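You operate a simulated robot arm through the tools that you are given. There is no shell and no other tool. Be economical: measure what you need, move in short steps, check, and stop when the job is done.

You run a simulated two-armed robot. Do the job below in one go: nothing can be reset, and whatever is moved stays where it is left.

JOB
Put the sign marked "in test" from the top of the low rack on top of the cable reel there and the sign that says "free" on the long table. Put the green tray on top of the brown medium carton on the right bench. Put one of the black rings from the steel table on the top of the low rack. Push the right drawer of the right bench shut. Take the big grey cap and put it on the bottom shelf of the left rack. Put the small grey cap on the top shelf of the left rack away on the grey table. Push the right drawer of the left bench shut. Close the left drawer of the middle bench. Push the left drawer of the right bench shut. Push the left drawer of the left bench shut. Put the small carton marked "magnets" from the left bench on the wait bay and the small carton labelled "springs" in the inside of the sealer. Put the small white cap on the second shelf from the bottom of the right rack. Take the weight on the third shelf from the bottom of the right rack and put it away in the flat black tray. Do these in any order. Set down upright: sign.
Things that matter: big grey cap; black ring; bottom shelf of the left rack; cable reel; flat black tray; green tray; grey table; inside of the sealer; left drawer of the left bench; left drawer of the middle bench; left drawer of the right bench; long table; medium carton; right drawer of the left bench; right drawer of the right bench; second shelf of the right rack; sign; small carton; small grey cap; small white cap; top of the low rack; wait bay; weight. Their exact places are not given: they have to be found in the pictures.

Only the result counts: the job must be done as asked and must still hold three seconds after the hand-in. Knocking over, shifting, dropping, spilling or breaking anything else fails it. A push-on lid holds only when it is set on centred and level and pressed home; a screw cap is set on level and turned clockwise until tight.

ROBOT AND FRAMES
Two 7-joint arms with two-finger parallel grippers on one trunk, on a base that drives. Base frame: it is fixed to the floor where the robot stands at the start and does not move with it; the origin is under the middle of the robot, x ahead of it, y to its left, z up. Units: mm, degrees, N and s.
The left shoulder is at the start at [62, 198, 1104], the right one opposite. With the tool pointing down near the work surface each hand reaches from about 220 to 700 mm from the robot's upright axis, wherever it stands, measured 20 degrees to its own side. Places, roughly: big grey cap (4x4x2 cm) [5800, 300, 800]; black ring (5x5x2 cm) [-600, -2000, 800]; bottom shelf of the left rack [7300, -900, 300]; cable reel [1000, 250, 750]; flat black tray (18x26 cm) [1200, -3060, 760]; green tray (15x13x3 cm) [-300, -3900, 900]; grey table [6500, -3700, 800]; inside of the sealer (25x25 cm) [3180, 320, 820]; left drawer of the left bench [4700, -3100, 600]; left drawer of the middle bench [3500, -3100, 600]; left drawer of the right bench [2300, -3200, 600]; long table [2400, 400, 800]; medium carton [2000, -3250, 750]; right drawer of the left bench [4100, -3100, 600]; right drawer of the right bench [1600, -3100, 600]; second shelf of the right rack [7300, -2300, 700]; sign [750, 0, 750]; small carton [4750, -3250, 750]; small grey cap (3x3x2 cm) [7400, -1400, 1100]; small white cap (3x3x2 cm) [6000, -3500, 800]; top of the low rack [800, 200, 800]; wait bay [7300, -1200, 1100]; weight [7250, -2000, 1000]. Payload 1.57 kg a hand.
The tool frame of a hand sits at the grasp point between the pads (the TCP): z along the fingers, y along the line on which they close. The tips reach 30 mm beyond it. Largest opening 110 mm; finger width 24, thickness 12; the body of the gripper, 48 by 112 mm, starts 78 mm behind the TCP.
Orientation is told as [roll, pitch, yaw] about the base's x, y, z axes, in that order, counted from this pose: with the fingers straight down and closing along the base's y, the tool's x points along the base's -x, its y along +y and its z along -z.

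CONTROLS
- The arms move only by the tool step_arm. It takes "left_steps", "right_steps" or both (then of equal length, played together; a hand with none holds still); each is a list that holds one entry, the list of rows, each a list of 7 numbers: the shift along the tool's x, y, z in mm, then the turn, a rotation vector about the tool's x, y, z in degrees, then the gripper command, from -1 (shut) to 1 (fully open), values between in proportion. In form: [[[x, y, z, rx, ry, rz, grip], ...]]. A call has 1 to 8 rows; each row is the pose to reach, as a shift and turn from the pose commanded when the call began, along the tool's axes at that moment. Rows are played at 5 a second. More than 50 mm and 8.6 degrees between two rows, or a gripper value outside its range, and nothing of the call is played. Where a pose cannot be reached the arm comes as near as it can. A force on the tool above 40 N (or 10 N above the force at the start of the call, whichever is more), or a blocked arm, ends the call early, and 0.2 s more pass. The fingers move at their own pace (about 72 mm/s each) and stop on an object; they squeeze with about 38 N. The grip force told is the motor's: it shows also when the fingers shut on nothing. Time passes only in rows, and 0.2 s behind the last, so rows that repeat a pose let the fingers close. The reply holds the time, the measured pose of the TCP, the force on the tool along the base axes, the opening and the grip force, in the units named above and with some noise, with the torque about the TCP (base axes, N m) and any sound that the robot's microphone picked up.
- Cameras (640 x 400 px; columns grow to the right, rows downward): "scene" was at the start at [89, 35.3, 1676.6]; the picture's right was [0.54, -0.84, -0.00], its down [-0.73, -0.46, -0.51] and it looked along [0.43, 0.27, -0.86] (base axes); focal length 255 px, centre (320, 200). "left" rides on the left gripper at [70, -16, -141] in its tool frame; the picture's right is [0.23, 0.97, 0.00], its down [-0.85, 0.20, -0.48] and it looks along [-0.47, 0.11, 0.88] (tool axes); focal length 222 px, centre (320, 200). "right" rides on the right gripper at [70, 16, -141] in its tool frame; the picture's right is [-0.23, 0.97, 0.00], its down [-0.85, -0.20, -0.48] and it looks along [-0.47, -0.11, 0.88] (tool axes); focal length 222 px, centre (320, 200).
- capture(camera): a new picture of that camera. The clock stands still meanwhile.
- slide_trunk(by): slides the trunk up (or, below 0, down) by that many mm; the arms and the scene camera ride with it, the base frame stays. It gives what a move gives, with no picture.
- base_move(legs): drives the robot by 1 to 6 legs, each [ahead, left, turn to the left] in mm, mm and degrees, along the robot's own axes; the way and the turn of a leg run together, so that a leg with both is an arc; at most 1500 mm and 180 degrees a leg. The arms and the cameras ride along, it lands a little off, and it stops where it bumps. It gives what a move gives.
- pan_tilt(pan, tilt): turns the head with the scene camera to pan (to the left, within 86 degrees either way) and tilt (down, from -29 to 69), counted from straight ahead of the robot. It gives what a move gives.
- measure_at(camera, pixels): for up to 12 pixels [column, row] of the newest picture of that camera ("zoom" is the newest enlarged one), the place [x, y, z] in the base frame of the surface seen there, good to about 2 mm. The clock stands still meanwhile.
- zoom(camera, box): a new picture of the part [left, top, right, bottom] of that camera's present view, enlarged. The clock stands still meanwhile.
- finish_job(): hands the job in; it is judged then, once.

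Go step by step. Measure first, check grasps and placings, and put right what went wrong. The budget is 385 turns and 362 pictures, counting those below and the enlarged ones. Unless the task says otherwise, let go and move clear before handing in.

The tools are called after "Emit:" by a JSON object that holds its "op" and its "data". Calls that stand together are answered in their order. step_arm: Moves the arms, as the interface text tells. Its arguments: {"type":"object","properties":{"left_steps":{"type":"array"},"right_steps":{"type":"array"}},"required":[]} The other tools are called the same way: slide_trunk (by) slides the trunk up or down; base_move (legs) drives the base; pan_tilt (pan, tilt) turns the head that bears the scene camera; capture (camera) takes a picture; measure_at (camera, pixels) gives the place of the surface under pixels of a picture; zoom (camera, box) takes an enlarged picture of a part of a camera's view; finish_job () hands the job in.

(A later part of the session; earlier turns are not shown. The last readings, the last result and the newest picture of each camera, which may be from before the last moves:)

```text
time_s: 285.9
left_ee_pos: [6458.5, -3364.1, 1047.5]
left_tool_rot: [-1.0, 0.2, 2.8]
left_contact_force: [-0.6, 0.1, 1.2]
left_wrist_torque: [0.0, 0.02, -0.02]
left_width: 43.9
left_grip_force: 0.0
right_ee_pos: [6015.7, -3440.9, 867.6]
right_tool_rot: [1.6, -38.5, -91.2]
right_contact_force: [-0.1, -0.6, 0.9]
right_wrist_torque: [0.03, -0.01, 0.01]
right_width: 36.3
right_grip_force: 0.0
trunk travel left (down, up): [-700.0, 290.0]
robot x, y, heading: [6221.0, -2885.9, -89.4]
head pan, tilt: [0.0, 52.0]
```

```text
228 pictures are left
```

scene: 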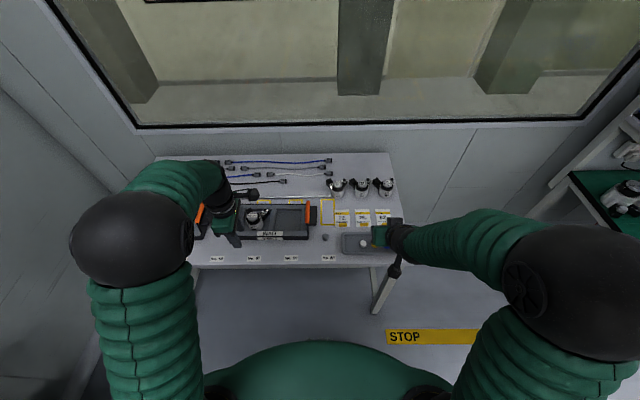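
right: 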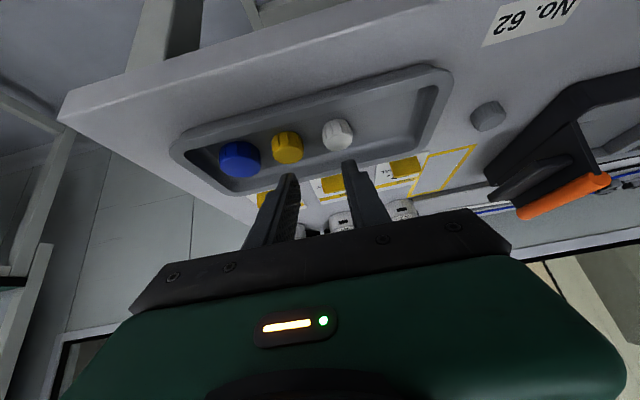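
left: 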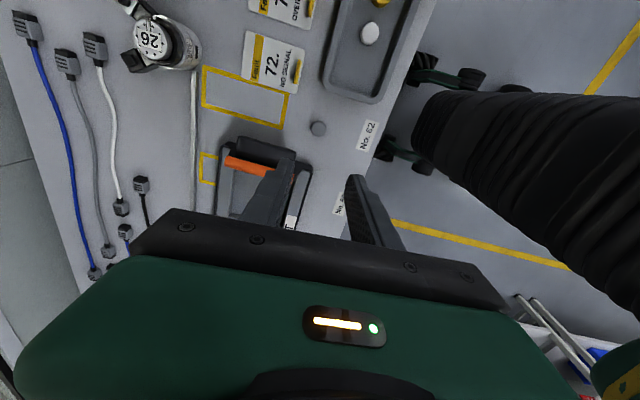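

The hand had been swaying after the base move; now x≈6016. I re-read before correcting.

Emit:
{"op": "step_arm", "data": {"right_steps": [[[0, 0, 0, 0, 0, 0, -0.34], [0, 0, 0, 0, 0, 0, -0.34], [0, 0, 0, 0, 0, 0, -0.34]]]}}

Emit:
{"op": "capture", "data": {"camera": "right"}}

Emit:
{"op": "measure_at", "data": {"camera": "right", "pixels": [[336, 128], [326, 134], [350, 130]]}}

```text
time_s: 286.8
left_ee_pos: [6457.0, -3365.4, 1046.6]
left_tool_rot: [-1.0, 0.1, 2.8]
left_contact_force: [0.1, 0.1, 0.3]
left_wrist_torque: [-0.04, 0.01, 0.0]
left_width: 44.1
left_grip_force: 0.1
right_ee_pos: [6014.9, -3442.0, 868.2]
right_tool_rot: [1.4, -38.5, -91.2]
right_contact_force: [-0.3, 0.1, -0.1]
right_wrist_torque: [0.03, 0.01, -0.01]
right_width: 36.4
right_grip_force: 0.1
trunk travel left (down, up): [-700.0, 290.0]
robot x, y, heading: [6221.4, -2881.3, -89.6]
head pan, tilt: [0.0, 52.0]
```

```text
227 pictures are left
```

right: 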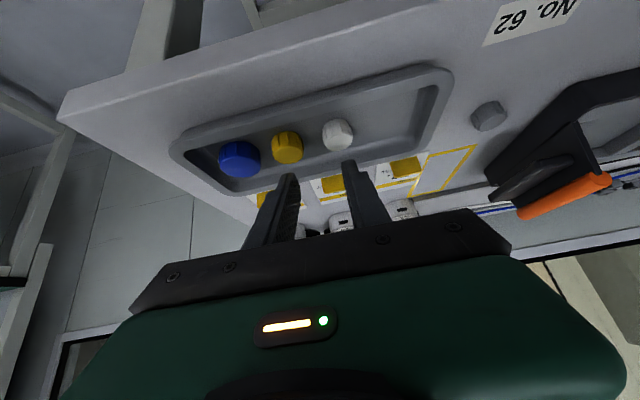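

```text
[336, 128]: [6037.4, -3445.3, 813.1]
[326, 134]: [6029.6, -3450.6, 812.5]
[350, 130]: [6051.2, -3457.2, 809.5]
```

Emit:
{"op": "step_arm", "data": {"right_steps": [[[0, 13, 0, 0.4, 0, -0.4, -0.34], [0, 26, 0, 0.8, 0, -0.8, -0.34], [0, 26, 0, 0.8, 0, -0.8, -0.34]]]}}

Emit:
{"op": "capture", "data": {"camera": "right"}}

```text
time_s: 287.6
left_ee_pos: [6457.8, -3365.8, 1046.6]
left_tool_rot: [-1.1, 0.2, 2.9]
left_contact_force: [-0.5, 0.7, 0.5]
left_wrist_torque: [0.01, 0.0, -0.02]
left_width: 43.8
left_grip_force: 0.1
right_ee_pos: [6043.1, -3441.7, 867.1]
right_tool_rot: [-0.1, -38.5, -90.0]
right_contact_force: [-0.9, 0.4, -0.2]
right_wrist_torque: [0.02, 0.01, 0.0]
right_width: 36.5
right_grip_force: 0.0
trunk travel left (down, up): [-700.0, 290.0]
robot x, y, heading: [6220.6, -2883.2, -89.9]
head pan, tilt: [0.0, 52.0]
```

```text
226 pictures are left
```

right: 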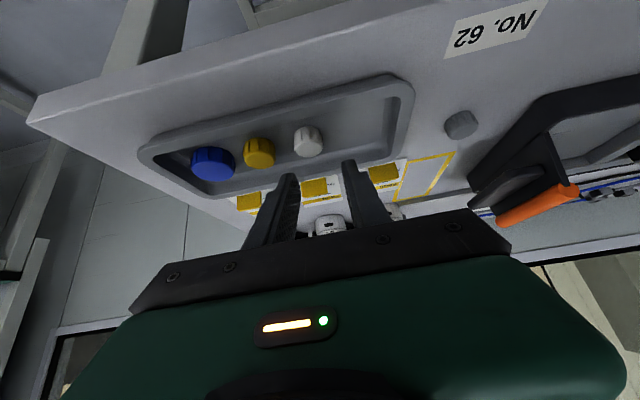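

Descend 31 mm.

Emit:
{"op": "step_arm", "data": {"right_steps": [[[10, -2, 12, 0, 0, 0, -0.34], [19, -2, 24, 0, 0, 0, -0.34], [19, -2, 24, 0, 0, 0, -0.34]]]}}

Emit:
{"op": "capture", "data": {"camera": "right"}}

```text
time_s: 288.4
left_ee_pos: [6458.4, -3364.0, 1046.7]
left_tool_rot: [-1.1, 0.4, 2.8]
left_contact_force: [0.4, 0.3, 0.2]
left_wrist_torque: [0.02, 0.03, 0.01]
left_width: 44.0
left_grip_force: 0.0
right_ee_pos: [6041.2, -3443.0, 839.7]
right_tool_rot: [-0.1, -38.5, -90.1]
right_contact_force: [-0.7, 0.8, 0.8]
right_wrist_torque: [-0.01, 0.0, 0.03]
right_width: 36.1
right_grip_force: 0.1
trunk travel left (down, up): [-700.0, 290.0]
robot x, y, heading: [6221.0, -2883.8, -89.6]
head pan, tilt: [0.0, 52.0]
```

```text
225 pictures are left
```

right: 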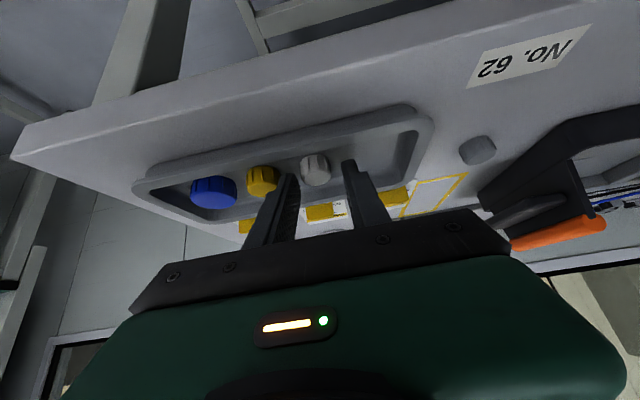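

Between the fingers. Lower 3 and close.

Emit:
{"op": "step_arm", "data": {"right_steps": [[[2, 0, 2.4, 0, 0, 0, -0.34], [2, 0, 2.4, 0, 0, 0, -1], [2, 0, 2.4, 0, 0, 0, -1], [2, 0, 2.4, 0, 0, 0, -1], [-20, 0, -25, 0, 0, 0, -1], [-48, 0, -60, 0, 0, 0, -1], [-75, 0, -95, 0, 0, 0, -1], [-100, 0, -127, 0, 0, 0, -1]]]}}

Emit:
{"op": "capture", "data": {"camera": "right"}}

```text
time_s: 290.1
left_ee_pos: [6460.6, -3364.0, 1048.0]
left_tool_rot: [-1.1, 0.4, 2.8]
left_contact_force: [-0.3, -0.4, 0.1]
left_wrist_torque: [0.02, -0.01, -0.03]
left_width: 44.1
left_grip_force: 0.0
right_ee_pos: [6043.6, -3441.6, 1001.5]
right_tool_rot: [-0.3, -38.4, -90.0]
right_contact_force: [-0.1, 0.9, 0.5]
right_wrist_torque: [-0.02, 0.02, -0.02]
right_width: 18.8
right_grip_force: 32.8
trunk travel left (down, up): [-700.0, 290.0]
robot x, y, heading: [6218.5, -2881.3, -89.6]
head pan, tilt: [0.0, 52.0]
```

```text
224 pictures are left
```

right: 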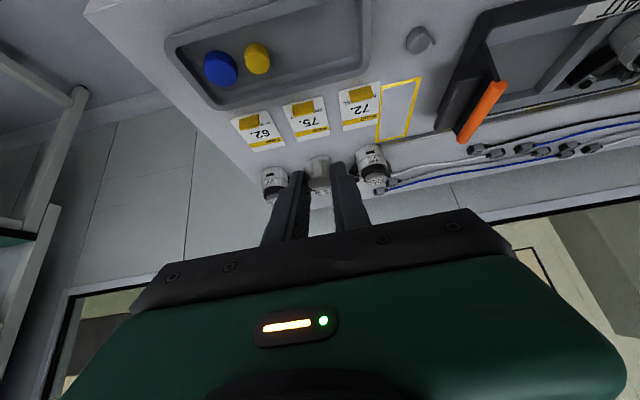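

White cap held. Retract the left hand, then drive to the right rack.

Emit:
{"op": "step_arm", "data": {"left_steps": [[[0, 40, 0, 0, 0, 0, -0.2], [0, 80, 0, 0, 0, 0, -0.2], [0, 120, 0, 0, 0, 0, -0.2], [0, 150, 0, 0, 0, 0, -0.2]]]}}

Emit:
{"op": "base_move", "data": {"legs": [[-900, 0, 0], [0, 0, 90]]}}

Emit:
{"op": "pan_tilt", "data": {"pan": 0, "tilt": 30}}

Emit:
{"op": "capture", "data": {"camera": "scene"}}

```text
time_s: 291.1
left_ee_pos: [6454.5, -3213.5, 1043.0]
left_tool_rot: [-1.1, 0.4, 2.8]
left_contact_force: [-0.8, -0.4, -0.2]
left_wrist_torque: [0.01, -0.01, -0.03]
left_width: 44.0
left_grip_force: 0.1
right_ee_pos: [6043.2, -3441.5, 1000.5]
right_tool_rot: [-0.2, -38.5, -90.0]
right_contact_force: [0.5, 0.8, 0.1]
right_wrist_torque: [0.01, 0.01, 0.01]
right_width: 18.8
right_grip_force: 32.9
trunk travel left (down, up): [-700.0, 290.0]
robot x, y, heading: [6218.2, -2880.4, -89.7]
head pan, tilt: [0.0, 52.0]
```

```text
time_s: 299.7
left_ee_pos: [6539.1, -1743.4, 1042.5]
left_tool_rot: [-1.0, 0.4, 91.6]
left_contact_force: [-0.3, 1.4, -0.5]
left_wrist_torque: [-0.04, 0.01, 0.01]
left_width: 43.8
left_grip_force: 0.1
right_ee_pos: [6757.7, -2159.4, 999.8]
right_tool_rot: [-0.1, -38.5, -1.2]
right_contact_force: [-0.5, 0.1, -0.4]
right_wrist_torque: [0.01, 0.02, -0.02]
right_width: 19.0
right_grip_force: 32.8
trunk travel left (down, up): [-700.0, 290.0]
robot x, y, heading: [6202.5, -1967.5, -0.8]
head pan, tilt: [0.0, 52.0]
```

```text
time_s: 300.5
left_ee_pos: [6538.4, -1742.5, 1043.0]
left_tool_rot: [-1.0, 0.4, 91.6]
left_contact_force: [-0.4, -0.5, 0.0]
left_wrist_torque: [0.01, 0.0, -0.01]
left_width: 44.0
left_grip_force: 0.0
right_ee_pos: [6758.5, -2158.8, 999.9]
right_tool_rot: [-0.1, -38.5, -1.2]
right_contact_force: [-0.9, 0.2, -0.6]
right_wrist_torque: [0.0, 0.0, 0.01]
right_width: 18.7
right_grip_force: 32.8
trunk travel left (down, up): [-700.0, 290.0]
robot x, y, heading: [6205.8, -1969.2, -0.7]
head pan, tilt: [0.0, 30.0]
```

```text
223 pictures are left
```

scene: 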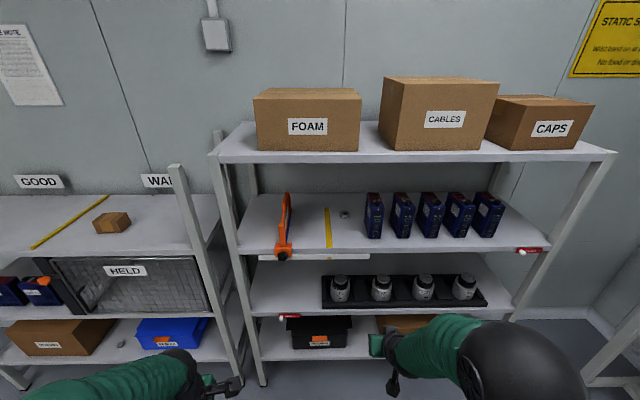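

Clear view: second shelf is free left of the rail around (290,285). Measure.

Emit:
{"op": "measure_at", "data": {"camera": "scene", "pixels": [[290, 285], [285, 303], [300, 300], [322, 300], [262, 305], [290, 312], [345, 213], [345, 218], [338, 230], [372, 235], [355, 235], [290, 255]]}}

```text
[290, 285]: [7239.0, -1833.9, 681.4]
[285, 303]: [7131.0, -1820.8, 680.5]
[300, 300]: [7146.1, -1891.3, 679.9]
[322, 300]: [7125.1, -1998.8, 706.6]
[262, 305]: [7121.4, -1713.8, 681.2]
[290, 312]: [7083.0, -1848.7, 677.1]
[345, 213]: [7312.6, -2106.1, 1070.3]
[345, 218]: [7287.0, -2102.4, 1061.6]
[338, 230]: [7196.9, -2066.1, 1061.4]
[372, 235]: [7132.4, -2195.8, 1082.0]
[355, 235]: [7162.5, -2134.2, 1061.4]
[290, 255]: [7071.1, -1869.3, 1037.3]
```

Place at (7150,-1830). Lower trunk 240, drive left 330 and ahead 260.

Emit:
{"op": "slide_trunk", "data": {"by": -240}}

Emit:
{"op": "base_move", "data": {"legs": [[0, 330, 0.8], [270, 0, 0]]}}

Emit:
{"op": "step_arm", "data": {"right_steps": [[[0, 0, 0, 0, 0, 0, -1], [0, 0, 0, 0, 0, 0, -1]]]}}

Emit:
{"op": "capture", "data": {"camera": "scene"}}

Emit:
{"op": "capture", "data": {"camera": "right"}}

```text
time_s: 303.0
left_ee_pos: [6539.1, -1742.9, 803.2]
left_tool_rot: [-1.0, 0.4, 91.6]
left_contact_force: [0.7, 0.0, 0.6]
left_wrist_torque: [-0.01, -0.01, -0.04]
left_width: 44.1
left_grip_force: 0.1
right_ee_pos: [6756.5, -2159.7, 760.3]
right_tool_rot: [-0.3, -38.5, -1.2]
right_contact_force: [0.6, -0.3, 0.4]
right_wrist_torque: [0.03, -0.01, -0.01]
right_width: 19.1
right_grip_force: 32.9
trunk travel left (down, up): [-460.0, 530.0]
robot x, y, heading: [6204.1, -1970.3, -0.6]
head pan, tilt: [0.0, 30.0]
```

```text
time_s: 306.7
left_ee_pos: [6813.7, -1408.0, 801.4]
left_tool_rot: [-1.0, 0.4, 92.2]
left_contact_force: [0.4, -0.4, 0.2]
left_wrist_torque: [-0.01, 0.02, 0.02]
left_width: 43.9
left_grip_force: 0.0
right_ee_pos: [7035.2, -1821.8, 758.7]
right_tool_rot: [-0.2, -38.5, -0.6]
right_contact_force: [0.0, 0.5, -0.6]
right_wrist_torque: [0.0, -0.01, 0.01]
right_width: 18.9
right_grip_force: 32.8
trunk travel left (down, up): [-460.0, 530.0]
robot x, y, heading: [6479.8, -1633.7, -0.0]
head pan, tilt: [0.0, 30.0]
```

```text
time_s: 307.3
left_ee_pos: [6812.8, -1407.7, 803.2]
left_tool_rot: [-1.0, 0.5, 92.2]
left_contact_force: [-0.3, -0.6, -0.7]
left_wrist_torque: [0.02, 0.0, -0.06]
left_width: 44.1
left_grip_force: 0.2
right_ee_pos: [7035.6, -1821.0, 760.3]
right_tool_rot: [-0.2, -38.5, -0.6]
right_contact_force: [-0.5, 0.3, -0.3]
right_wrist_torque: [-0.01, 0.01, -0.01]
right_width: 18.7
right_grip_force: 33.3
trunk travel left (down, up): [-460.0, 530.0]
robot x, y, heading: [6478.2, -1636.3, -0.6]
head pan, tilt: [0.0, 30.0]
```

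```text
222 pictures are left
```

scene: 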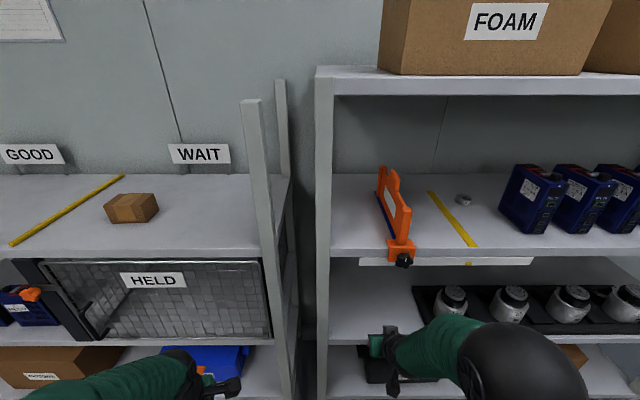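

```text
221 pictures are left
```

right: 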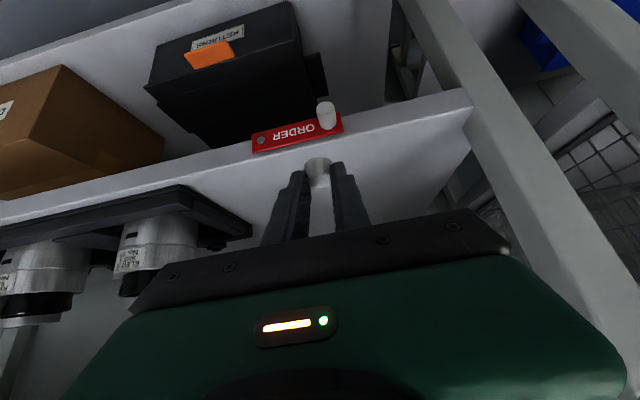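

Lined up. Drive ahead 105 to insert.

Emit:
{"op": "base_move", "data": {"legs": [[105, 0, 0]]}}

Emit:
{"op": "step_arm", "data": {"right_steps": [[[12, 0, 16, 0, 0, 0, -1], [22, 0, 28, 0, 0, 0, -1], [22, 0, 28, 0, 0, 0, -1]]]}}

Emit:
{"op": "capture", "data": {"camera": "right"}}

```text
time_s: 308.5
left_ee_pos: [6919.0, -1408.5, 803.1]
left_tool_rot: [-1.0, 0.3, 92.3]
left_contact_force: [-0.7, -0.2, 0.1]
left_wrist_torque: [0.0, 0.01, -0.01]
left_width: 44.0
left_grip_force: 0.1
right_ee_pos: [7141.2, -1821.7, 759.8]
right_tool_rot: [-0.1, -38.4, -0.6]
right_contact_force: [0.6, 0.1, -0.3]
right_wrist_torque: [0.01, -0.01, 0.03]
right_width: 20.1
right_grip_force: 33.7
trunk travel left (down, up): [-460.0, 530.0]
robot x, y, heading: [6582.3, -1638.9, -0.3]
head pan, tilt: [0.0, 30.0]
```

```text
time_s: 309.3
left_ee_pos: [6916.5, -1408.4, 803.0]
left_tool_rot: [-1.1, 0.3, 92.2]
left_contact_force: [0.3, -0.2, 0.6]
left_wrist_torque: [0.03, -0.03, 0.0]
left_width: 44.3
left_grip_force: 0.1
right_ee_pos: [7139.4, -1822.4, 725.6]
right_tool_rot: [-0.2, -38.5, -0.6]
right_contact_force: [0.6, 0.3, -0.2]
right_wrist_torque: [0.04, 0.02, 0.0]
right_width: 20.0
right_grip_force: 33.6
trunk travel left (down, up): [-460.0, 530.0]
robot x, y, heading: [6581.6, -1639.1, -0.5]
head pan, tilt: [0.0, 30.0]
```

```text
220 pictures are left
```

right: 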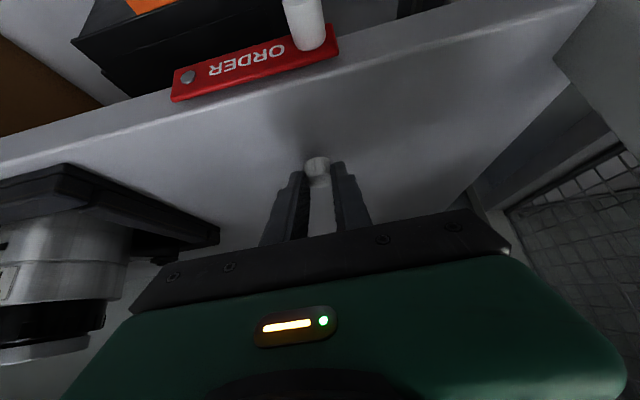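

Emit:
{"op": "step_arm", "data": {"right_steps": [[[3, 0, 4, 0, 0, 0, -1], [5, 0, 6.3, 0, 0, 0, -1], [5, 0, 6.3, 0, 0, 0, -1]]]}}

```text
time_s: 310.1
left_ee_pos: [6917.8, -1409.0, 805.4]
left_tool_rot: [-1.1, 0.4, 92.1]
left_contact_force: [0.4, 0.6, -0.2]
left_wrist_torque: [0.03, 0.05, 0.02]
left_width: 43.9
left_grip_force: 0.2
right_ee_pos: [7140.3, -1822.4, 716.2]
right_tool_rot: [-0.2, -38.7, -0.6]
right_contact_force: [0.4, 0.4, 0.5]
right_wrist_torque: [-0.02, 0.0, -0.02]
right_width: 20.1
right_grip_force: 33.5
trunk travel left (down, up): [-460.0, 530.0]
robot x, y, heading: [6582.7, -1638.1, -0.2]
head pan, tilt: [0.0, 30.0]
```

Emit:
{"op": "step_arm", "data": {"right_steps": [[[1, 0, 1.2, 0, 0, 0, -1], [1.9, 0, 2.3, 0, 0, 0, -1], [1.9, 0, 2.3, 0, 0, 0, -1]]]}}

```text
time_s: 310.9
left_ee_pos: [6918.0, -1408.7, 802.6]
left_tool_rot: [-1.2, 0.4, 92.2]
left_contact_force: [-0.3, -0.4, -0.2]
left_wrist_torque: [0.0, 0.0, -0.04]
left_width: 43.7
left_grip_force: 0.0
right_ee_pos: [7141.1, -1822.4, 713.4]
right_tool_rot: [-0.2, -38.5, -0.6]
right_contact_force: [-0.1, -0.1, -0.3]
right_wrist_torque: [0.01, 0.0, -0.01]
right_width: 21.2
right_grip_force: 33.9
trunk travel left (down, up): [-460.0, 530.0]
robot x, y, heading: [6583.2, -1639.5, -0.1]
head pan, tilt: [0.0, 30.0]
```

The fingertips are at shelf level and the cap is seated. Open and withdraw.

Emit:
{"op": "step_arm", "data": {"right_steps": [[[0, 0, 0, 0, 0, 0, -0.2], [0, 0, 0, 0, 0, 0, -0.2], [-10, 0, -25, 0, 0, 0, -0.2], [-14, 0, -65, 0, 0, 0, -0.2], [-14, 0, -105, 0, 0, 0, -0.2]]]}}

Emit:
{"op": "capture", "data": {"camera": "right"}}

```text
time_s: 312.1
left_ee_pos: [6916.4, -1408.9, 804.4]
left_tool_rot: [-1.3, 0.4, 92.1]
left_contact_force: [-0.3, 0.2, 0.1]
left_wrist_torque: [0.0, -0.01, 0.02]
left_width: 44.0
left_grip_force: 0.1
right_ee_pos: [7085.6, -1821.4, 801.6]
right_tool_rot: [-0.3, -38.6, -0.7]
right_contact_force: [0.4, 0.0, 0.0]
right_wrist_torque: [0.0, -0.01, 0.02]
right_width: 43.8
right_grip_force: 0.0
trunk travel left (down, up): [-460.0, 530.0]
robot x, y, heading: [6582.6, -1640.1, -0.4]
head pan, tilt: [0.0, 30.0]
```

```text
219 pictures are left
```

right: 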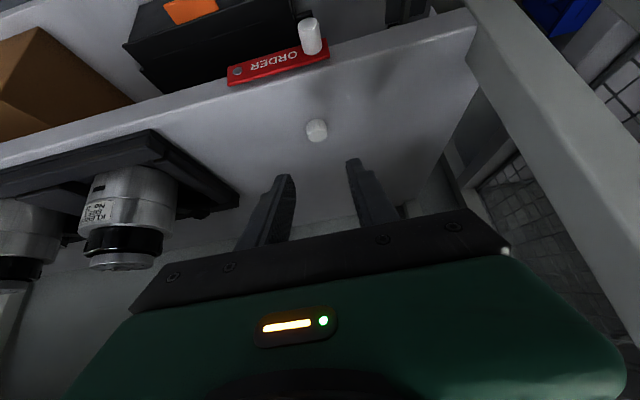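

White cap stands on the second shelf. Now the weight: back off, raise the trunk and move right.

Emit:
{"op": "base_move", "data": {"legs": [[-250, 0, 0]]}}

Emit:
{"op": "slide_trunk", "data": {"by": 400}}

Emit:
{"op": "base_move", "data": {"legs": [[0, -280, 0]]}}

Emit:
{"op": "pan_tilt", "data": {"pan": -5, "tilt": 40}}

Emit:
{"op": "capture", "data": {"camera": "scene"}}

Emit:
{"op": "capture", "data": {"camera": "right"}}

```text
time_s: 313.9
left_ee_pos: [6662.2, -1407.0, 803.4]
left_tool_rot: [-1.1, 0.3, 92.2]
left_contact_force: [0.3, 1.1, -0.2]
left_wrist_torque: [0.0, 0.0, 0.0]
left_width: 44.0
left_grip_force: 0.0
right_ee_pos: [6830.7, -1819.9, 802.7]
right_tool_rot: [-0.2, -38.5, -0.5]
right_contact_force: [-0.9, 0.1, -0.2]
right_wrist_torque: [0.02, 0.04, -0.01]
right_width: 44.0
right_grip_force: 0.1
trunk travel left (down, up): [-460.0, 530.0]
robot x, y, heading: [6330.4, -1638.3, -0.3]
head pan, tilt: [0.0, 30.0]
```

```text
time_s: 317.8
left_ee_pos: [6662.8, -1407.8, 1201.9]
left_tool_rot: [-1.0, 0.4, 92.4]
left_contact_force: [0.4, 0.1, 0.9]
left_wrist_torque: [0.03, -0.02, 0.03]
left_width: 43.7
left_grip_force: 0.1
right_ee_pos: [6831.7, -1820.6, 1202.6]
right_tool_rot: [-0.2, -38.5, -0.6]
right_contact_force: [0.2, -0.2, -0.7]
right_wrist_torque: [0.02, 0.0, 0.04]
right_width: 43.8
right_grip_force: 0.0
trunk travel left (down, up): [-860.0, 130.0]
robot x, y, heading: [6329.9, -1636.9, -0.2]
head pan, tilt: [0.0, 30.0]
```

```text
time_s: 319.8
left_ee_pos: [6662.4, -1678.2, 1201.4]
left_tool_rot: [-1.1, 0.9, 92.7]
left_contact_force: [0.6, -0.1, -0.3]
left_wrist_torque: [-0.02, 0.0, 0.03]
left_width: 44.0
left_grip_force: 0.2
right_ee_pos: [6832.5, -2091.3, 1204.5]
right_tool_rot: [-0.7, -38.6, 0.0]
right_contact_force: [-0.1, 0.9, 0.4]
right_wrist_torque: [-0.1, 0.02, -0.11]
right_width: 44.0
right_grip_force: 0.0
trunk travel left (down, up): [-860.0, 130.0]
robot x, y, heading: [6330.5, -1919.9, -0.3]
head pan, tilt: [0.0, 30.0]
```

```text
time_s: 320.5
left_ee_pos: [6660.9, -1690.0, 1203.0]
left_tool_rot: [-1.2, 0.3, 92.6]
left_contact_force: [-0.3, -0.8, -0.2]
left_wrist_torque: [-0.02, 0.02, -0.04]
left_width: 44.1
left_grip_force: 0.0
right_ee_pos: [6831.5, -2102.0, 1202.2]
right_tool_rot: [0.0, -38.6, -0.4]
right_contact_force: [1.0, -0.3, -0.5]
right_wrist_torque: [0.0, 0.0, 0.01]
right_width: 44.1
right_grip_force: 0.1
trunk travel left (down, up): [-860.0, 130.0]
robot x, y, heading: [6331.0, -1923.5, -0.1]
head pan, tilt: [-5.0, 40.0]
```

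```text
218 pictures are left
```

scene: 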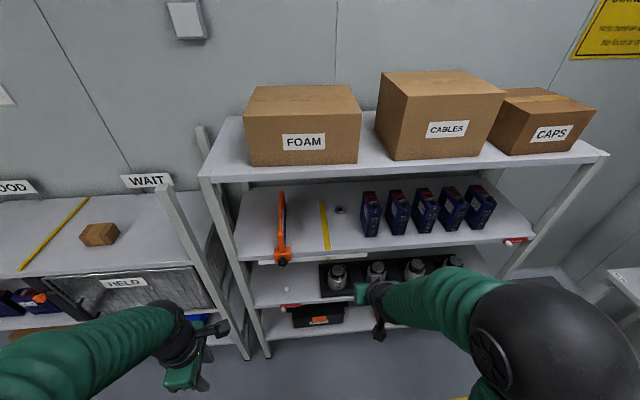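

```text
217 pictures are left
```

right: 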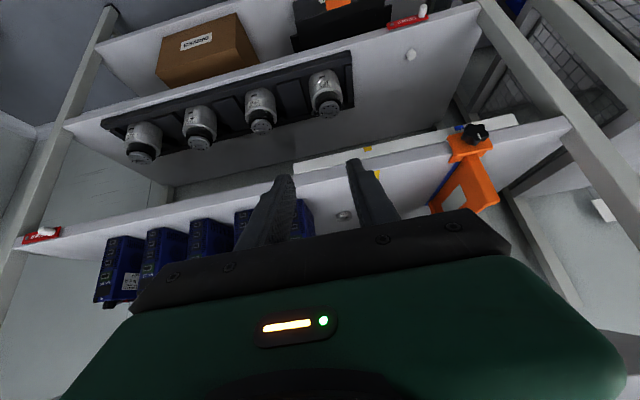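

Zoom on the weight and neighbours.

Emit:
{"op": "zoom", "data": {"camera": "scene", "box": [300, 180, 400, 250]}}

Emit:
{"op": "measure_at", "data": {"camera": "zoom", "pixels": [[240, 180], [258, 190], [278, 188], [257, 175], [257, 200], [370, 200], [395, 100], [440, 330], [200, 320], [360, 325], [450, 100], [365, 330]]}}

```text
5.71 times, centred on (350, 215) of scene
```

zoom: 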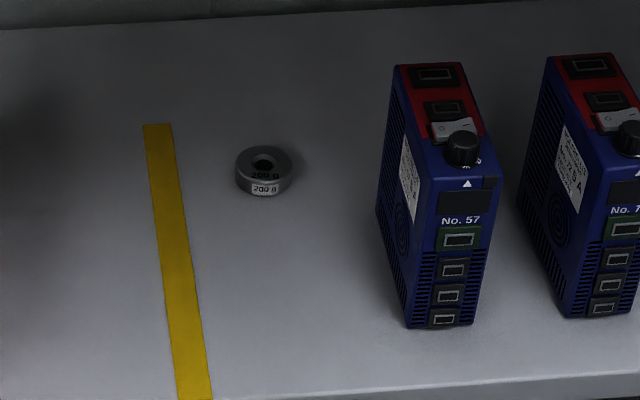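

```text
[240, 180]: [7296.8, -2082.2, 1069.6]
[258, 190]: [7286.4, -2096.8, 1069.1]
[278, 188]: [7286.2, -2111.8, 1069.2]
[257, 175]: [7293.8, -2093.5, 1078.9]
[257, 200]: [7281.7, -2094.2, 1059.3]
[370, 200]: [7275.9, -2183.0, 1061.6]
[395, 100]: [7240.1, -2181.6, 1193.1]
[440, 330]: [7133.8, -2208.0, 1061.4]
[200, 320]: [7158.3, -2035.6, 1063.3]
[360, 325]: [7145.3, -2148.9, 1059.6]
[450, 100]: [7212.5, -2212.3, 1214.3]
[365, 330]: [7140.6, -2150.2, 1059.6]
```

Weight (200 g ring) centre ≈(7304,-2101), top 1079. Check elbow and wrist positions before inserting.

Emit:
{"op": "measure_at", "data": {"camera": "scene", "pixels": [[530, 300], [540, 285], [480, 280], [430, 275], [385, 300], [250, 185], [400, 178], [283, 262]]}}

```text
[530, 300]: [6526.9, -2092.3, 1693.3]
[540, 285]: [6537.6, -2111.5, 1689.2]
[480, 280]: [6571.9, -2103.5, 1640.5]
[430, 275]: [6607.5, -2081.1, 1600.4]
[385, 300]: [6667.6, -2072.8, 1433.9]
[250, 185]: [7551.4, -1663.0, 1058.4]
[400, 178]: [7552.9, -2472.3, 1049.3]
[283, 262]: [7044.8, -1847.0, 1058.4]
```

The forearm would foul the top shelf at this tilt; I increase the tilt to ~66° so the wrist stays outside, and lower the trunk 60.

Emit:
{"op": "slide_trunk", "data": {"by": -60}}

Emit:
{"op": "step_arm", "data": {"right_steps": [[[0, 0, 0, 0, -7, 0, 0.05], [0, 0, 0, 0, -14, 0, 0.05], [0, 0, 0, 0, -21, 0, 0.05], [0, 0, 0, 0, -27.5, 0, 0.05], [0, 0, 0, 0, -27.5, 0, 0.05]]]}}

Emit:
{"op": "capture", "data": {"camera": "scene"}}

Emit:
{"op": "capture", "data": {"camera": "right"}}

```text
time_s: 321.5
left_ee_pos: [6660.3, -1685.4, 1143.6]
left_tool_rot: [-1.1, 0.5, 92.7]
left_contact_force: [-0.6, 0.2, -0.2]
left_wrist_torque: [-0.02, 0.02, -0.05]
left_width: 44.0
left_grip_force: 0.0
right_ee_pos: [6831.9, -2097.6, 1143.1]
right_tool_rot: [-0.3, -38.6, -0.1]
right_contact_force: [-1.1, -0.6, 0.5]
right_wrist_torque: [0.0, 0.0, -0.04]
right_width: 44.0
right_grip_force: 0.0
trunk travel left (down, up): [-800.0, 190.0]
robot x, y, heading: [6330.1, -1921.8, -0.2]
head pan, tilt: [-5.0, 40.0]
```

```text
time_s: 322.7
left_ee_pos: [6659.7, -1686.2, 1141.9]
left_tool_rot: [-1.2, 0.6, 92.7]
left_contact_force: [-0.5, -0.7, -0.1]
left_wrist_torque: [0.0, 0.01, -0.02]
left_width: 44.0
left_grip_force: 0.1
right_ee_pos: [6848.2, -2096.4, 1138.6]
right_tool_rot: [-0.5, -66.2, 0.1]
right_contact_force: [1.4, 0.3, -0.2]
right_wrist_torque: [0.03, -0.02, 0.01]
right_width: 58.1
right_grip_force: 0.0
right hand out of reach, approached as far as the arm can: row 3, 4, 5
trunk travel left (down, up): [-800.0, 190.0]
robot x, y, heading: [6332.9, -1918.7, -0.2]
head pan, tilt: [-5.0, 40.0]
```

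```text
215 pictures are left
```

scene: 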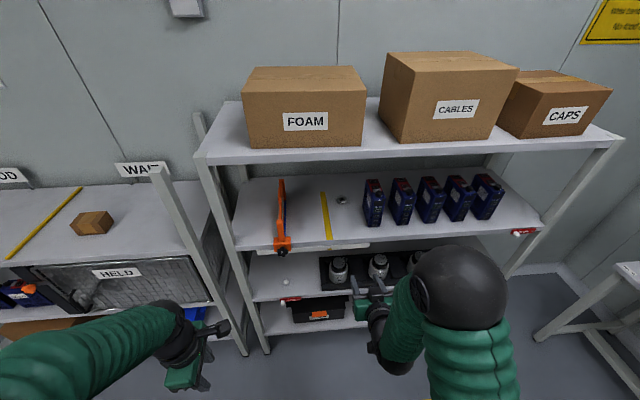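

```text
214 pictures are left
```

right: 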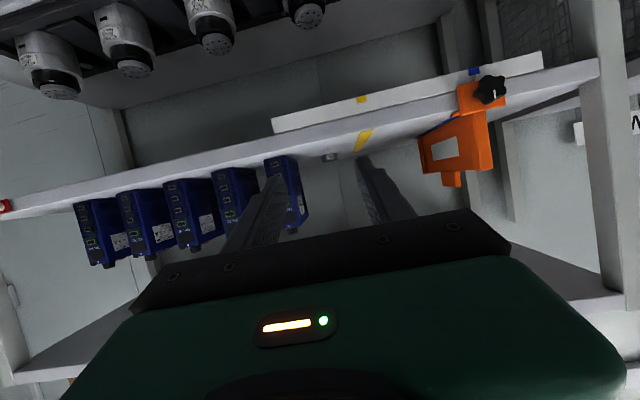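

Emit:
{"op": "measure_at", "data": {"camera": "scene", "pixels": [[450, 255], [470, 250], [400, 300], [378, 310], [375, 290], [342, 200]]}}

```text
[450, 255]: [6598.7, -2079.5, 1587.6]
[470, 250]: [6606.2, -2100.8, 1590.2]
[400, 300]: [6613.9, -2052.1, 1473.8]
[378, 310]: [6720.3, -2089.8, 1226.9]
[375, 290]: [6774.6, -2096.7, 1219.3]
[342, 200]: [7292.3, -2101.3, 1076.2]
```

The folded forearm would still be close to the top shelf. I stretch the arm further ahead and lower the trunk to flatten it.

Emit:
{"op": "slide_trunk", "data": {"by": -120}}

Emit:
{"op": "step_arm", "data": {"right_steps": [[[-35, 0, -13, 0, 0, 0, 0.05], [-70, 0, -26, 0, 0, 0, 0.05], [-95, 0, -10, 0, 0, 0, 0.05], [-110, 0, 25, 0, 0, 0, 0.05], [-125, 0, 60, 0, 0, 0, 0.05], [-140, 0, 95, 0, 0, 0, 0.05], [-140, 0, 95, 0, 0, 0, 0.05]]]}}

Emit:
{"op": "capture", "data": {"camera": "scene"}}

```text
time_s: 324.2
left_ee_pos: [6661.9, -1687.0, 1023.8]
left_tool_rot: [-1.2, 0.6, 92.6]
left_contact_force: [0.3, -1.0, -0.7]
left_wrist_torque: [0.0, 0.01, -0.01]
left_width: 43.9
left_grip_force: 0.1
right_ee_pos: [6849.8, -2097.1, 1018.5]
right_tool_rot: [-0.5, -66.0, 0.2]
right_contact_force: [0.4, 0.6, 1.1]
right_wrist_torque: [-0.01, 0.01, -0.03]
right_width: 58.0
right_grip_force: 0.0
trunk travel left (down, up): [-680.0, 310.0]
robot x, y, heading: [6332.4, -1919.0, -0.0]
head pan, tilt: [-5.0, 40.0]
```

```text
time_s: 325.8
left_ee_pos: [6661.8, -1687.0, 1023.2]
left_tool_rot: [-1.2, 0.5, 92.6]
left_contact_force: [0.4, -0.1, 0.3]
left_wrist_torque: [-0.02, -0.02, -0.02]
left_width: 44.0
left_grip_force: 0.1
right_ee_pos: [6990.5, -2095.8, 1108.5]
right_tool_rot: [-0.4, -66.1, 0.0]
right_contact_force: [-0.3, 0.6, -0.1]
right_wrist_torque: [-0.03, 0.02, 0.01]
right_width: 57.4
right_grip_force: 0.0
right hand out of reach, approached as far as the arm can: row 1, 2
trunk travel left (down, up): [-680.0, 310.0]
robot x, y, heading: [6329.7, -1917.7, 0.2]
head pan, tilt: [-5.0, 40.0]
```

```text
213 pictures are left
```

scene: 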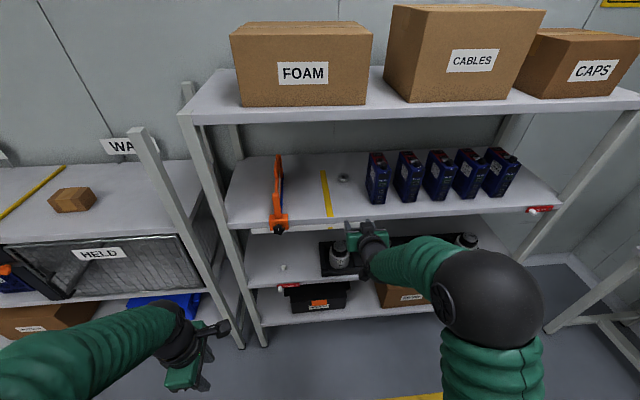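

Emit:
{"op": "measure_at", "data": {"camera": "scene", "pixels": [[450, 265], [490, 255], [420, 240], [400, 250], [375, 255], [365, 235], [352, 232], [520, 290], [280, 230]]}}

```text
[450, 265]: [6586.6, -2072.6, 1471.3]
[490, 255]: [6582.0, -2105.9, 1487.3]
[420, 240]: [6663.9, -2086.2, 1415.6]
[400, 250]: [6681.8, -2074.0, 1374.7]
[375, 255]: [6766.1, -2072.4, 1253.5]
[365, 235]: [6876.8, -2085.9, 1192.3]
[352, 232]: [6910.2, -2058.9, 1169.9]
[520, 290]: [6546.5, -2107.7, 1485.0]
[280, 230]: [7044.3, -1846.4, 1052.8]
```

Now the forearm passes well below the top shelf. Drive ahead 270 toward the weight.

Emit:
{"op": "base_move", "data": {"legs": [[250, -5, 0]]}}

Emit:
{"op": "step_arm", "data": {"right_steps": [[[0, 0, 0, 0, 0, 0, 0.05], [0, 0, 0, 0, 0, 0, 0.05]]]}}

Emit:
{"op": "capture", "data": {"camera": "right"}}

Emit:
{"op": "capture", "data": {"camera": "scene"}}

```text
time_s: 327.6
left_ee_pos: [6910.3, -1691.8, 1022.4]
left_tool_rot: [-1.2, 0.5, 92.4]
left_contact_force: [0.0, 0.8, 0.5]
left_wrist_torque: [0.01, 0.01, -0.03]
left_width: 43.7
left_grip_force: 0.1
right_ee_pos: [7240.4, -2101.6, 1109.0]
right_tool_rot: [-0.4, -66.2, 0.0]
right_contact_force: [0.7, 0.0, 0.3]
right_wrist_torque: [0.03, 0.0, -0.04]
right_width: 57.8
right_grip_force: 0.1
trunk travel left (down, up): [-680.0, 310.0]
robot x, y, heading: [6577.1, -1926.1, 0.1]
head pan, tilt: [-5.0, 40.0]
```

```text
time_s: 328.2
left_ee_pos: [6910.2, -1693.3, 1023.2]
left_tool_rot: [-1.2, 0.4, 92.6]
left_contact_force: [-0.2, -0.1, 0.1]
left_wrist_torque: [0.04, 0.02, 0.0]
left_width: 44.0
left_grip_force: 0.0
right_ee_pos: [7240.5, -2102.2, 1109.4]
right_tool_rot: [-0.4, -66.2, 0.2]
right_contact_force: [0.5, 0.7, 0.8]
right_wrist_torque: [0.02, 0.0, -0.02]
right_width: 57.9
right_grip_force: 0.0
trunk travel left (down, up): [-680.0, 310.0]
robot x, y, heading: [6583.2, -1926.1, -0.2]
head pan, tilt: [-5.0, 40.0]
```

```text
212 pictures are left
```

right: 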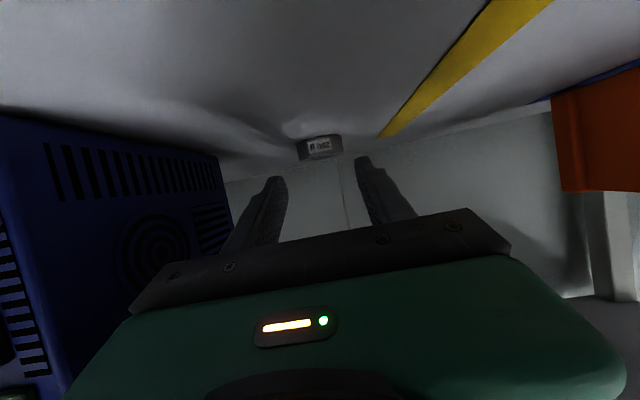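

```text
211 pictures are left
```

scene: 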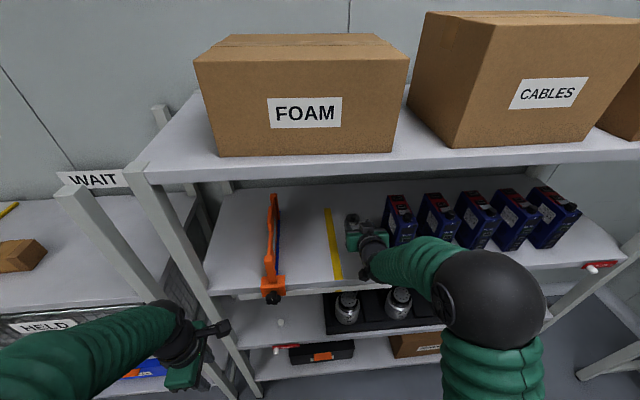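

Weight at right (320,147). Measure its edges and the blue pack face.

Emit:
{"op": "measure_at", "data": {"camera": "right", "pixels": [[300, 148], [341, 145], [320, 150], [320, 137], [320, 157], [218, 165]]}}

```text
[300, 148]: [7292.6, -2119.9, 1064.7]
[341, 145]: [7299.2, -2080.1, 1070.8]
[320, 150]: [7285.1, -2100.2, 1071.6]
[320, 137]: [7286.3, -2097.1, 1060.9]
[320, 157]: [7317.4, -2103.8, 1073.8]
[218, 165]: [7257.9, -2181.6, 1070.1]
```

Emit:
{"op": "step_arm", "data": {"right_steps": [[[-10, 2, 22, 0, 0, 0, 0.05], [-20, 2, 45, 0, 0, 0, 0.05], [-8, 2, 50, 0, 0, 0, 0.05], [1, 2, 54, 0, 0, 0, 0.05], [1, 2, 54, 0, 0, 0, 0.05]]]}}

Emit:
{"op": "capture", "data": {"camera": "right"}}

```text
time_s: 329.4
left_ee_pos: [6910.0, -1692.7, 1022.5]
left_tool_rot: [-1.2, 0.5, 92.6]
left_contact_force: [-0.2, -1.4, 0.4]
left_wrist_torque: [-0.01, 0.01, -0.01]
left_width: 44.1
left_grip_force: 0.1
right_ee_pos: [7290.9, -2101.0, 1086.1]
right_tool_rot: [-0.4, -66.2, 0.0]
right_contact_force: [-0.2, -0.2, -1.7]
right_wrist_torque: [0.0, -0.01, -0.02]
right_width: 57.7
right_grip_force: 0.3
trunk travel left (down, up): [-680.0, 310.0]
robot x, y, heading: [6580.5, -1924.5, 0.1]
head pan, tilt: [-5.0, 40.0]
```

```text
210 pictures are left
```

right: 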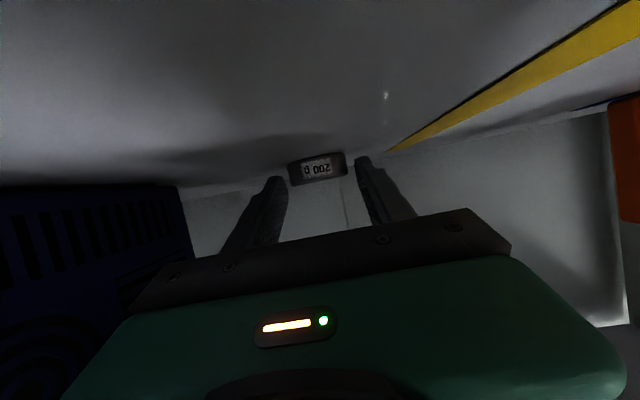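

Straddling well. Close, check width, lift a bit.

Emit:
{"op": "step_arm", "data": {"right_steps": [[[0, 0, 0, 0, 0, 0, -1], [0, 0, 0, 0, 0, 0, -1], [0, 0, 0, 0, 0, 0, -1], [-18, 0, -8, 0, 0, 0, -1], [-36, 0, -16, 0, 0, 0, -1], [-36, 0, -16, 0, 0, 0, -1]]]}}

Emit:
{"op": "capture", "data": {"camera": "right"}}

```text
time_s: 330.8
left_ee_pos: [6911.4, -1691.4, 1022.7]
left_tool_rot: [-1.2, 0.4, 92.6]
left_contact_force: [-0.3, 0.2, 0.3]
left_wrist_torque: [-0.01, -0.02, 0.03]
left_width: 43.8
left_grip_force: 0.1
right_ee_pos: [7290.7, -2100.4, 1126.5]
right_tool_rot: [-0.3, -66.2, 0.1]
right_contact_force: [-1.0, 0.0, -2.3]
right_wrist_torque: [0.0, 0.06, -0.01]
right_width: 45.1
right_grip_force: 38.5
trunk travel left (down, up): [-680.0, 310.0]
robot x, y, heading: [6579.4, -1924.5, -0.0]
head pan, tilt: [-5.0, 40.0]
```

```text
209 pictures are left
```

right: 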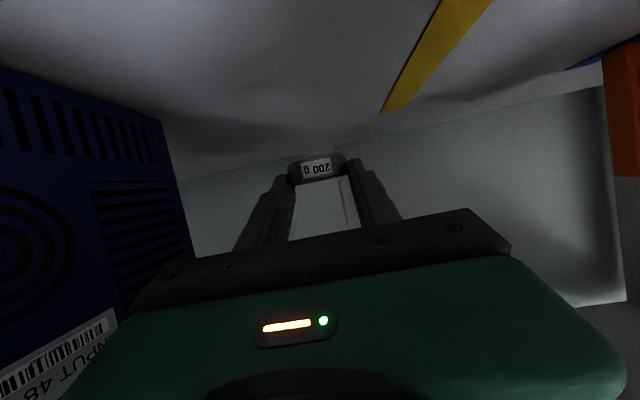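

Weight held (45 mm). Back out, retract the arm somewhat, turn to face the benches.

Emit:
{"op": "base_move", "data": {"legs": [[-400, 0, 0]]}}

Emit:
{"op": "step_arm", "data": {"right_steps": [[[15, 0, -35, 0, 0, 0, -1], [30, 0, -70, 0, 0, 0, -1], [45, 0, -105, 0, 0, 0, -1], [61, 0, -137, 0, 0, 0, -1]]]}}

Emit:
{"op": "base_move", "data": {"legs": [[0, 0, -90], [620, 0, 0], [0, -1450, 0], [0, -1450, 0]]}}

Emit:
{"op": "pan_tilt", "data": {"pan": -30, "tilt": 30}}

Emit:
{"op": "capture", "data": {"camera": "scene"}}

```text
time_s: 333.3
left_ee_pos: [6511.6, -1693.6, 1022.8]
left_tool_rot: [-1.1, 0.6, 92.0]
left_contact_force: [0.2, -0.1, 0.7]
left_wrist_torque: [0.02, -0.01, 0.01]
left_width: 43.8
left_grip_force: 0.0
right_ee_pos: [6888.3, -2104.8, 1125.1]
right_tool_rot: [-0.5, -66.1, -0.5]
right_contact_force: [-0.3, -0.7, -2.2]
right_wrist_torque: [-0.02, 0.02, 0.03]
right_width: 45.3
right_grip_force: 37.3
trunk travel left (down, up): [-680.0, 310.0]
robot x, y, heading: [6180.3, -1921.2, -0.4]
head pan, tilt: [-5.0, 40.0]
```

```text
time_s: 334.3
left_ee_pos: [6507.3, -1694.3, 1024.8]
left_tool_rot: [-1.3, 0.5, 92.1]
left_contact_force: [0.1, -0.8, -0.5]
left_wrist_torque: [0.0, 0.01, -0.06]
left_width: 44.0
left_grip_force: 0.2
right_ee_pos: [6732.3, -2101.4, 1130.1]
right_tool_rot: [-0.4, -66.2, -0.5]
right_contact_force: [-0.8, -0.1, -1.7]
right_wrist_torque: [0.02, 0.04, -0.03]
right_width: 45.2
right_grip_force: 37.9
trunk travel left (down, up): [-680.0, 310.0]
robot x, y, heading: [6177.5, -1924.4, -0.3]
head pan, tilt: [-5.0, 40.0]
```

```text
time_s: 355.4
left_ee_pos: [3466.9, -2851.5, 1022.4]
left_tool_rot: [-1.2, 0.5, 1.8]
left_contact_force: [0.5, -0.2, 0.3]
left_wrist_torque: [0.01, -0.01, -0.01]
left_width: 44.1
left_grip_force: 0.1
right_ee_pos: [3056.8, -3075.2, 1129.9]
right_tool_rot: [-0.6, -66.2, -90.7]
right_contact_force: [-0.1, 0.7, -2.3]
right_wrist_torque: [0.03, 0.01, 0.02]
right_width: 45.0
right_grip_force: 37.8
trunk travel left (down, up): [-680.0, 310.0]
robot x, y, heading: [3238.6, -2520.5, -90.9]
head pan, tilt: [-5.0, 40.0]
```

```text
time_s: 356.3
left_ee_pos: [3465.8, -2849.6, 1024.2]
left_tool_rot: [-1.2, 0.4, 1.9]
left_contact_force: [0.2, 0.7, 0.6]
left_wrist_torque: [-0.04, -0.06, 0.0]
left_width: 43.9
left_grip_force: 0.1
right_ee_pos: [3057.1, -3073.4, 1129.9]
right_tool_rot: [-0.3, -66.2, -91.0]
right_contact_force: [0.5, -0.2, -1.8]
right_wrist_torque: [0.03, 0.05, 0.03]
right_width: 45.1
right_grip_force: 37.7
trunk travel left (down, up): [-680.0, 310.0]
robot x, y, heading: [3239.3, -2519.0, -90.9]
head pan, tilt: [-30.0, 30.0]
```

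```text
208 pictures are left
```

scene: 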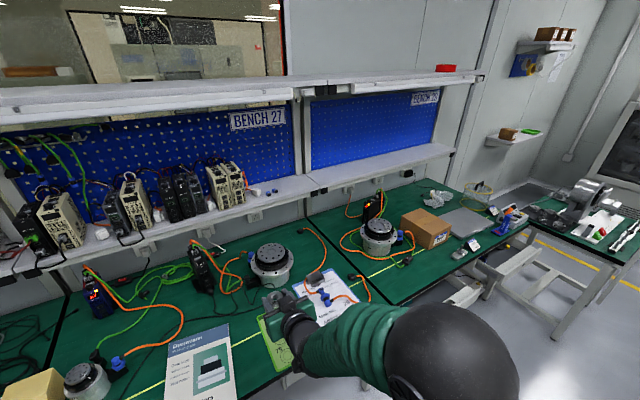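

Continue to the right bench: back off 250 and go right 1250.

Emit:
{"op": "base_move", "data": {"legs": [[-300, 0, 1], [0, -1250, 0]]}}

Emit:
{"op": "pan_tilt", "data": {"pan": -20, "tilt": 35}}

Emit:
{"op": "capture", "data": {"camera": "scene"}}

```text
time_s: 364.4
left_ee_pos: [2187.6, -2544.4, 1023.4]
left_tool_rot: [-1.3, 0.5, 2.6]
left_contact_force: [0.2, 0.0, -0.4]
left_wrist_torque: [-0.02, 0.03, -0.02]
left_width: 44.0
left_grip_force: 0.1
right_ee_pos: [1782.8, -2773.3, 1130.6]
right_tool_rot: [-0.6, -66.2, -89.6]
right_contact_force: [-0.3, -0.2, -1.0]
right_wrist_torque: [0.07, -0.01, -0.02]
right_width: 44.8
right_grip_force: 38.0
trunk travel left (down, up): [-680.0, 310.0]
robot x, y, heading: [1952.4, -2214.3, -89.9]
head pan, tilt: [-30.0, 30.0]
```

```text
time_s: 365.1
left_ee_pos: [2186.9, -2542.5, 1024.0]
left_tool_rot: [-1.3, 0.5, 2.7]
left_contact_force: [-0.2, 0.6, 0.9]
left_wrist_torque: [0.02, 0.01, -0.02]
left_width: 44.1
left_grip_force: 0.1
right_ee_pos: [1780.7, -2773.5, 1129.6]
right_tool_rot: [-0.5, -66.3, -89.9]
right_contact_force: [-0.9, 0.4, -1.9]
right_wrist_torque: [0.05, -0.02, 0.01]
right_width: 45.2
right_grip_force: 38.2
trunk travel left (down, up): [-680.0, 310.0]
robot x, y, heading: [1953.8, -2214.4, -90.1]
head pan, tilt: [-20.0, 35.0]
```

```text
207 pictures are left
```

scene: 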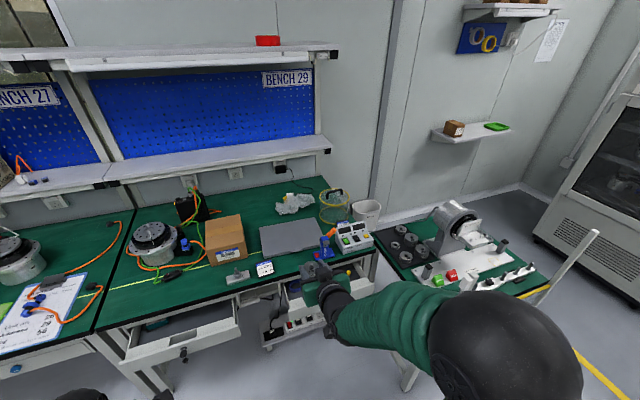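

The flat black tray with other weights is at (405,245) on the small green table; green tray on the wall shelf (497,127); brown GLOVES carton at (225,240). Measure.

Emit:
{"op": "zoom", "data": {"camera": "scene", "box": [350, 190, 550, 320]}}

Emit:
{"op": "measure_at", "data": {"camera": "zoom", "pixels": [[90, 165], [175, 110], [230, 160], [150, 240], [130, 160], [165, 135], [185, 175], [165, 190], [205, 195], [200, 230], [120, 200], [95, 200]]}}

Emit:
{"op": "measure_at", "data": {"camera": "scene", "pixels": [[208, 218], [240, 214], [245, 258], [212, 265], [497, 127], [487, 125], [510, 127], [437, 130], [455, 127]]}}

```text
3.08 times, centred on (450, 255) of scene
```

zoom: 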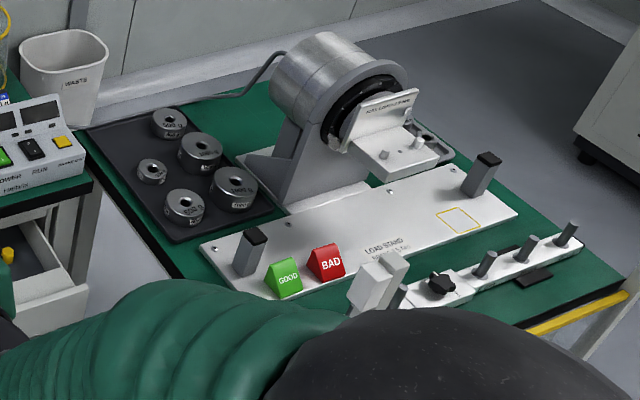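

```text
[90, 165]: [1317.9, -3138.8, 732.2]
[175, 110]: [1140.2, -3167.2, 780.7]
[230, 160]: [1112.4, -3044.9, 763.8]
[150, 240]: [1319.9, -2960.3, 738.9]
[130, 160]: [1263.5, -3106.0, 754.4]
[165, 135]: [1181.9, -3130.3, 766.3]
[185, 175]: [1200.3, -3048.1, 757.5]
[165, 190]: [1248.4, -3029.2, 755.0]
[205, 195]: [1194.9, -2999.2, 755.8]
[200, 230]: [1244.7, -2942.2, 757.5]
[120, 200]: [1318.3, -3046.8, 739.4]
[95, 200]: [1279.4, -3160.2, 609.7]
```

```text
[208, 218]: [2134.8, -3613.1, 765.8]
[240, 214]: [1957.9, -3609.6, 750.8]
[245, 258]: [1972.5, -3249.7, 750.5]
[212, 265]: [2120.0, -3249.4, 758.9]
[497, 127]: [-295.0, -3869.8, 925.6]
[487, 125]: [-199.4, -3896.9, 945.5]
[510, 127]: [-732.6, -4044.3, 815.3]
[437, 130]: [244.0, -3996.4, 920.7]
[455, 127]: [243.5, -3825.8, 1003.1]
```

Go to the small table to see the tray from above: move right 530.

Emit:
{"op": "base_move", "data": {"legs": [[0, -530, 0], [150, 0, 0]]}}

Emit:
{"op": "pan_tilt", "data": {"pan": -12, "tilt": 48}}

Emit:
{"op": "capture", "data": {"camera": "scene"}}

```text
time_s: 369.2
left_ee_pos: [1656.4, -2695.9, 1023.8]
left_tool_rot: [-1.5, 0.5, 4.1]
left_contact_force: [-0.2, -0.1, -0.3]
left_wrist_torque: [-0.02, 0.0, -0.01]
left_width: 43.7
left_grip_force: 0.1
right_ee_pos: [1255.9, -2936.4, 1131.4]
right_tool_rot: [-0.3, -66.3, -88.6]
right_contact_force: [-0.8, 0.0, -2.4]
right_wrist_torque: [0.06, -0.01, 0.0]
right_width: 45.0
right_grip_force: 38.3
trunk travel left (down, up): [-680.0, 310.0]
robot x, y, heading: [1417.8, -2374.2, -88.7]
head pan, tilt: [-20.0, 35.0]
```

```text
time_s: 370.0
left_ee_pos: [1657.2, -2698.7, 1023.4]
left_tool_rot: [-1.3, 0.5, 4.2]
left_contact_force: [0.2, -0.8, -0.2]
left_wrist_torque: [0.0, 0.0, 0.03]
left_width: 43.7
left_grip_force: 0.0
right_ee_pos: [1257.5, -2939.2, 1129.8]
right_tool_rot: [-0.5, -66.2, -88.4]
right_contact_force: [1.1, -0.2, -2.6]
right_wrist_torque: [0.04, -0.02, 0.0]
right_width: 44.7
right_grip_force: 37.6
trunk travel left (down, up): [-680.0, 310.0]
robot x, y, heading: [1415.2, -2373.0, -88.5]
head pan, tilt: [-12.0, 48.0]
```

```text
205 pictures are left
```

scene: 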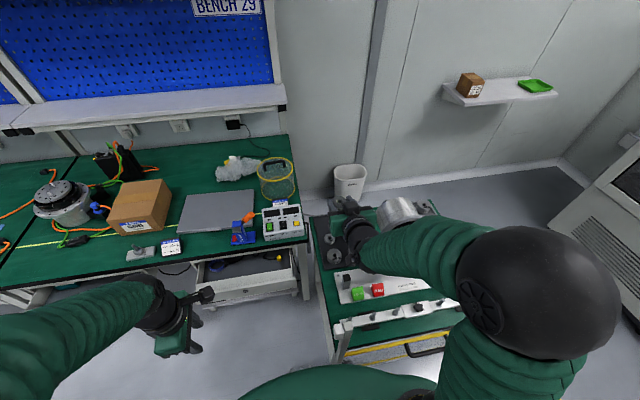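

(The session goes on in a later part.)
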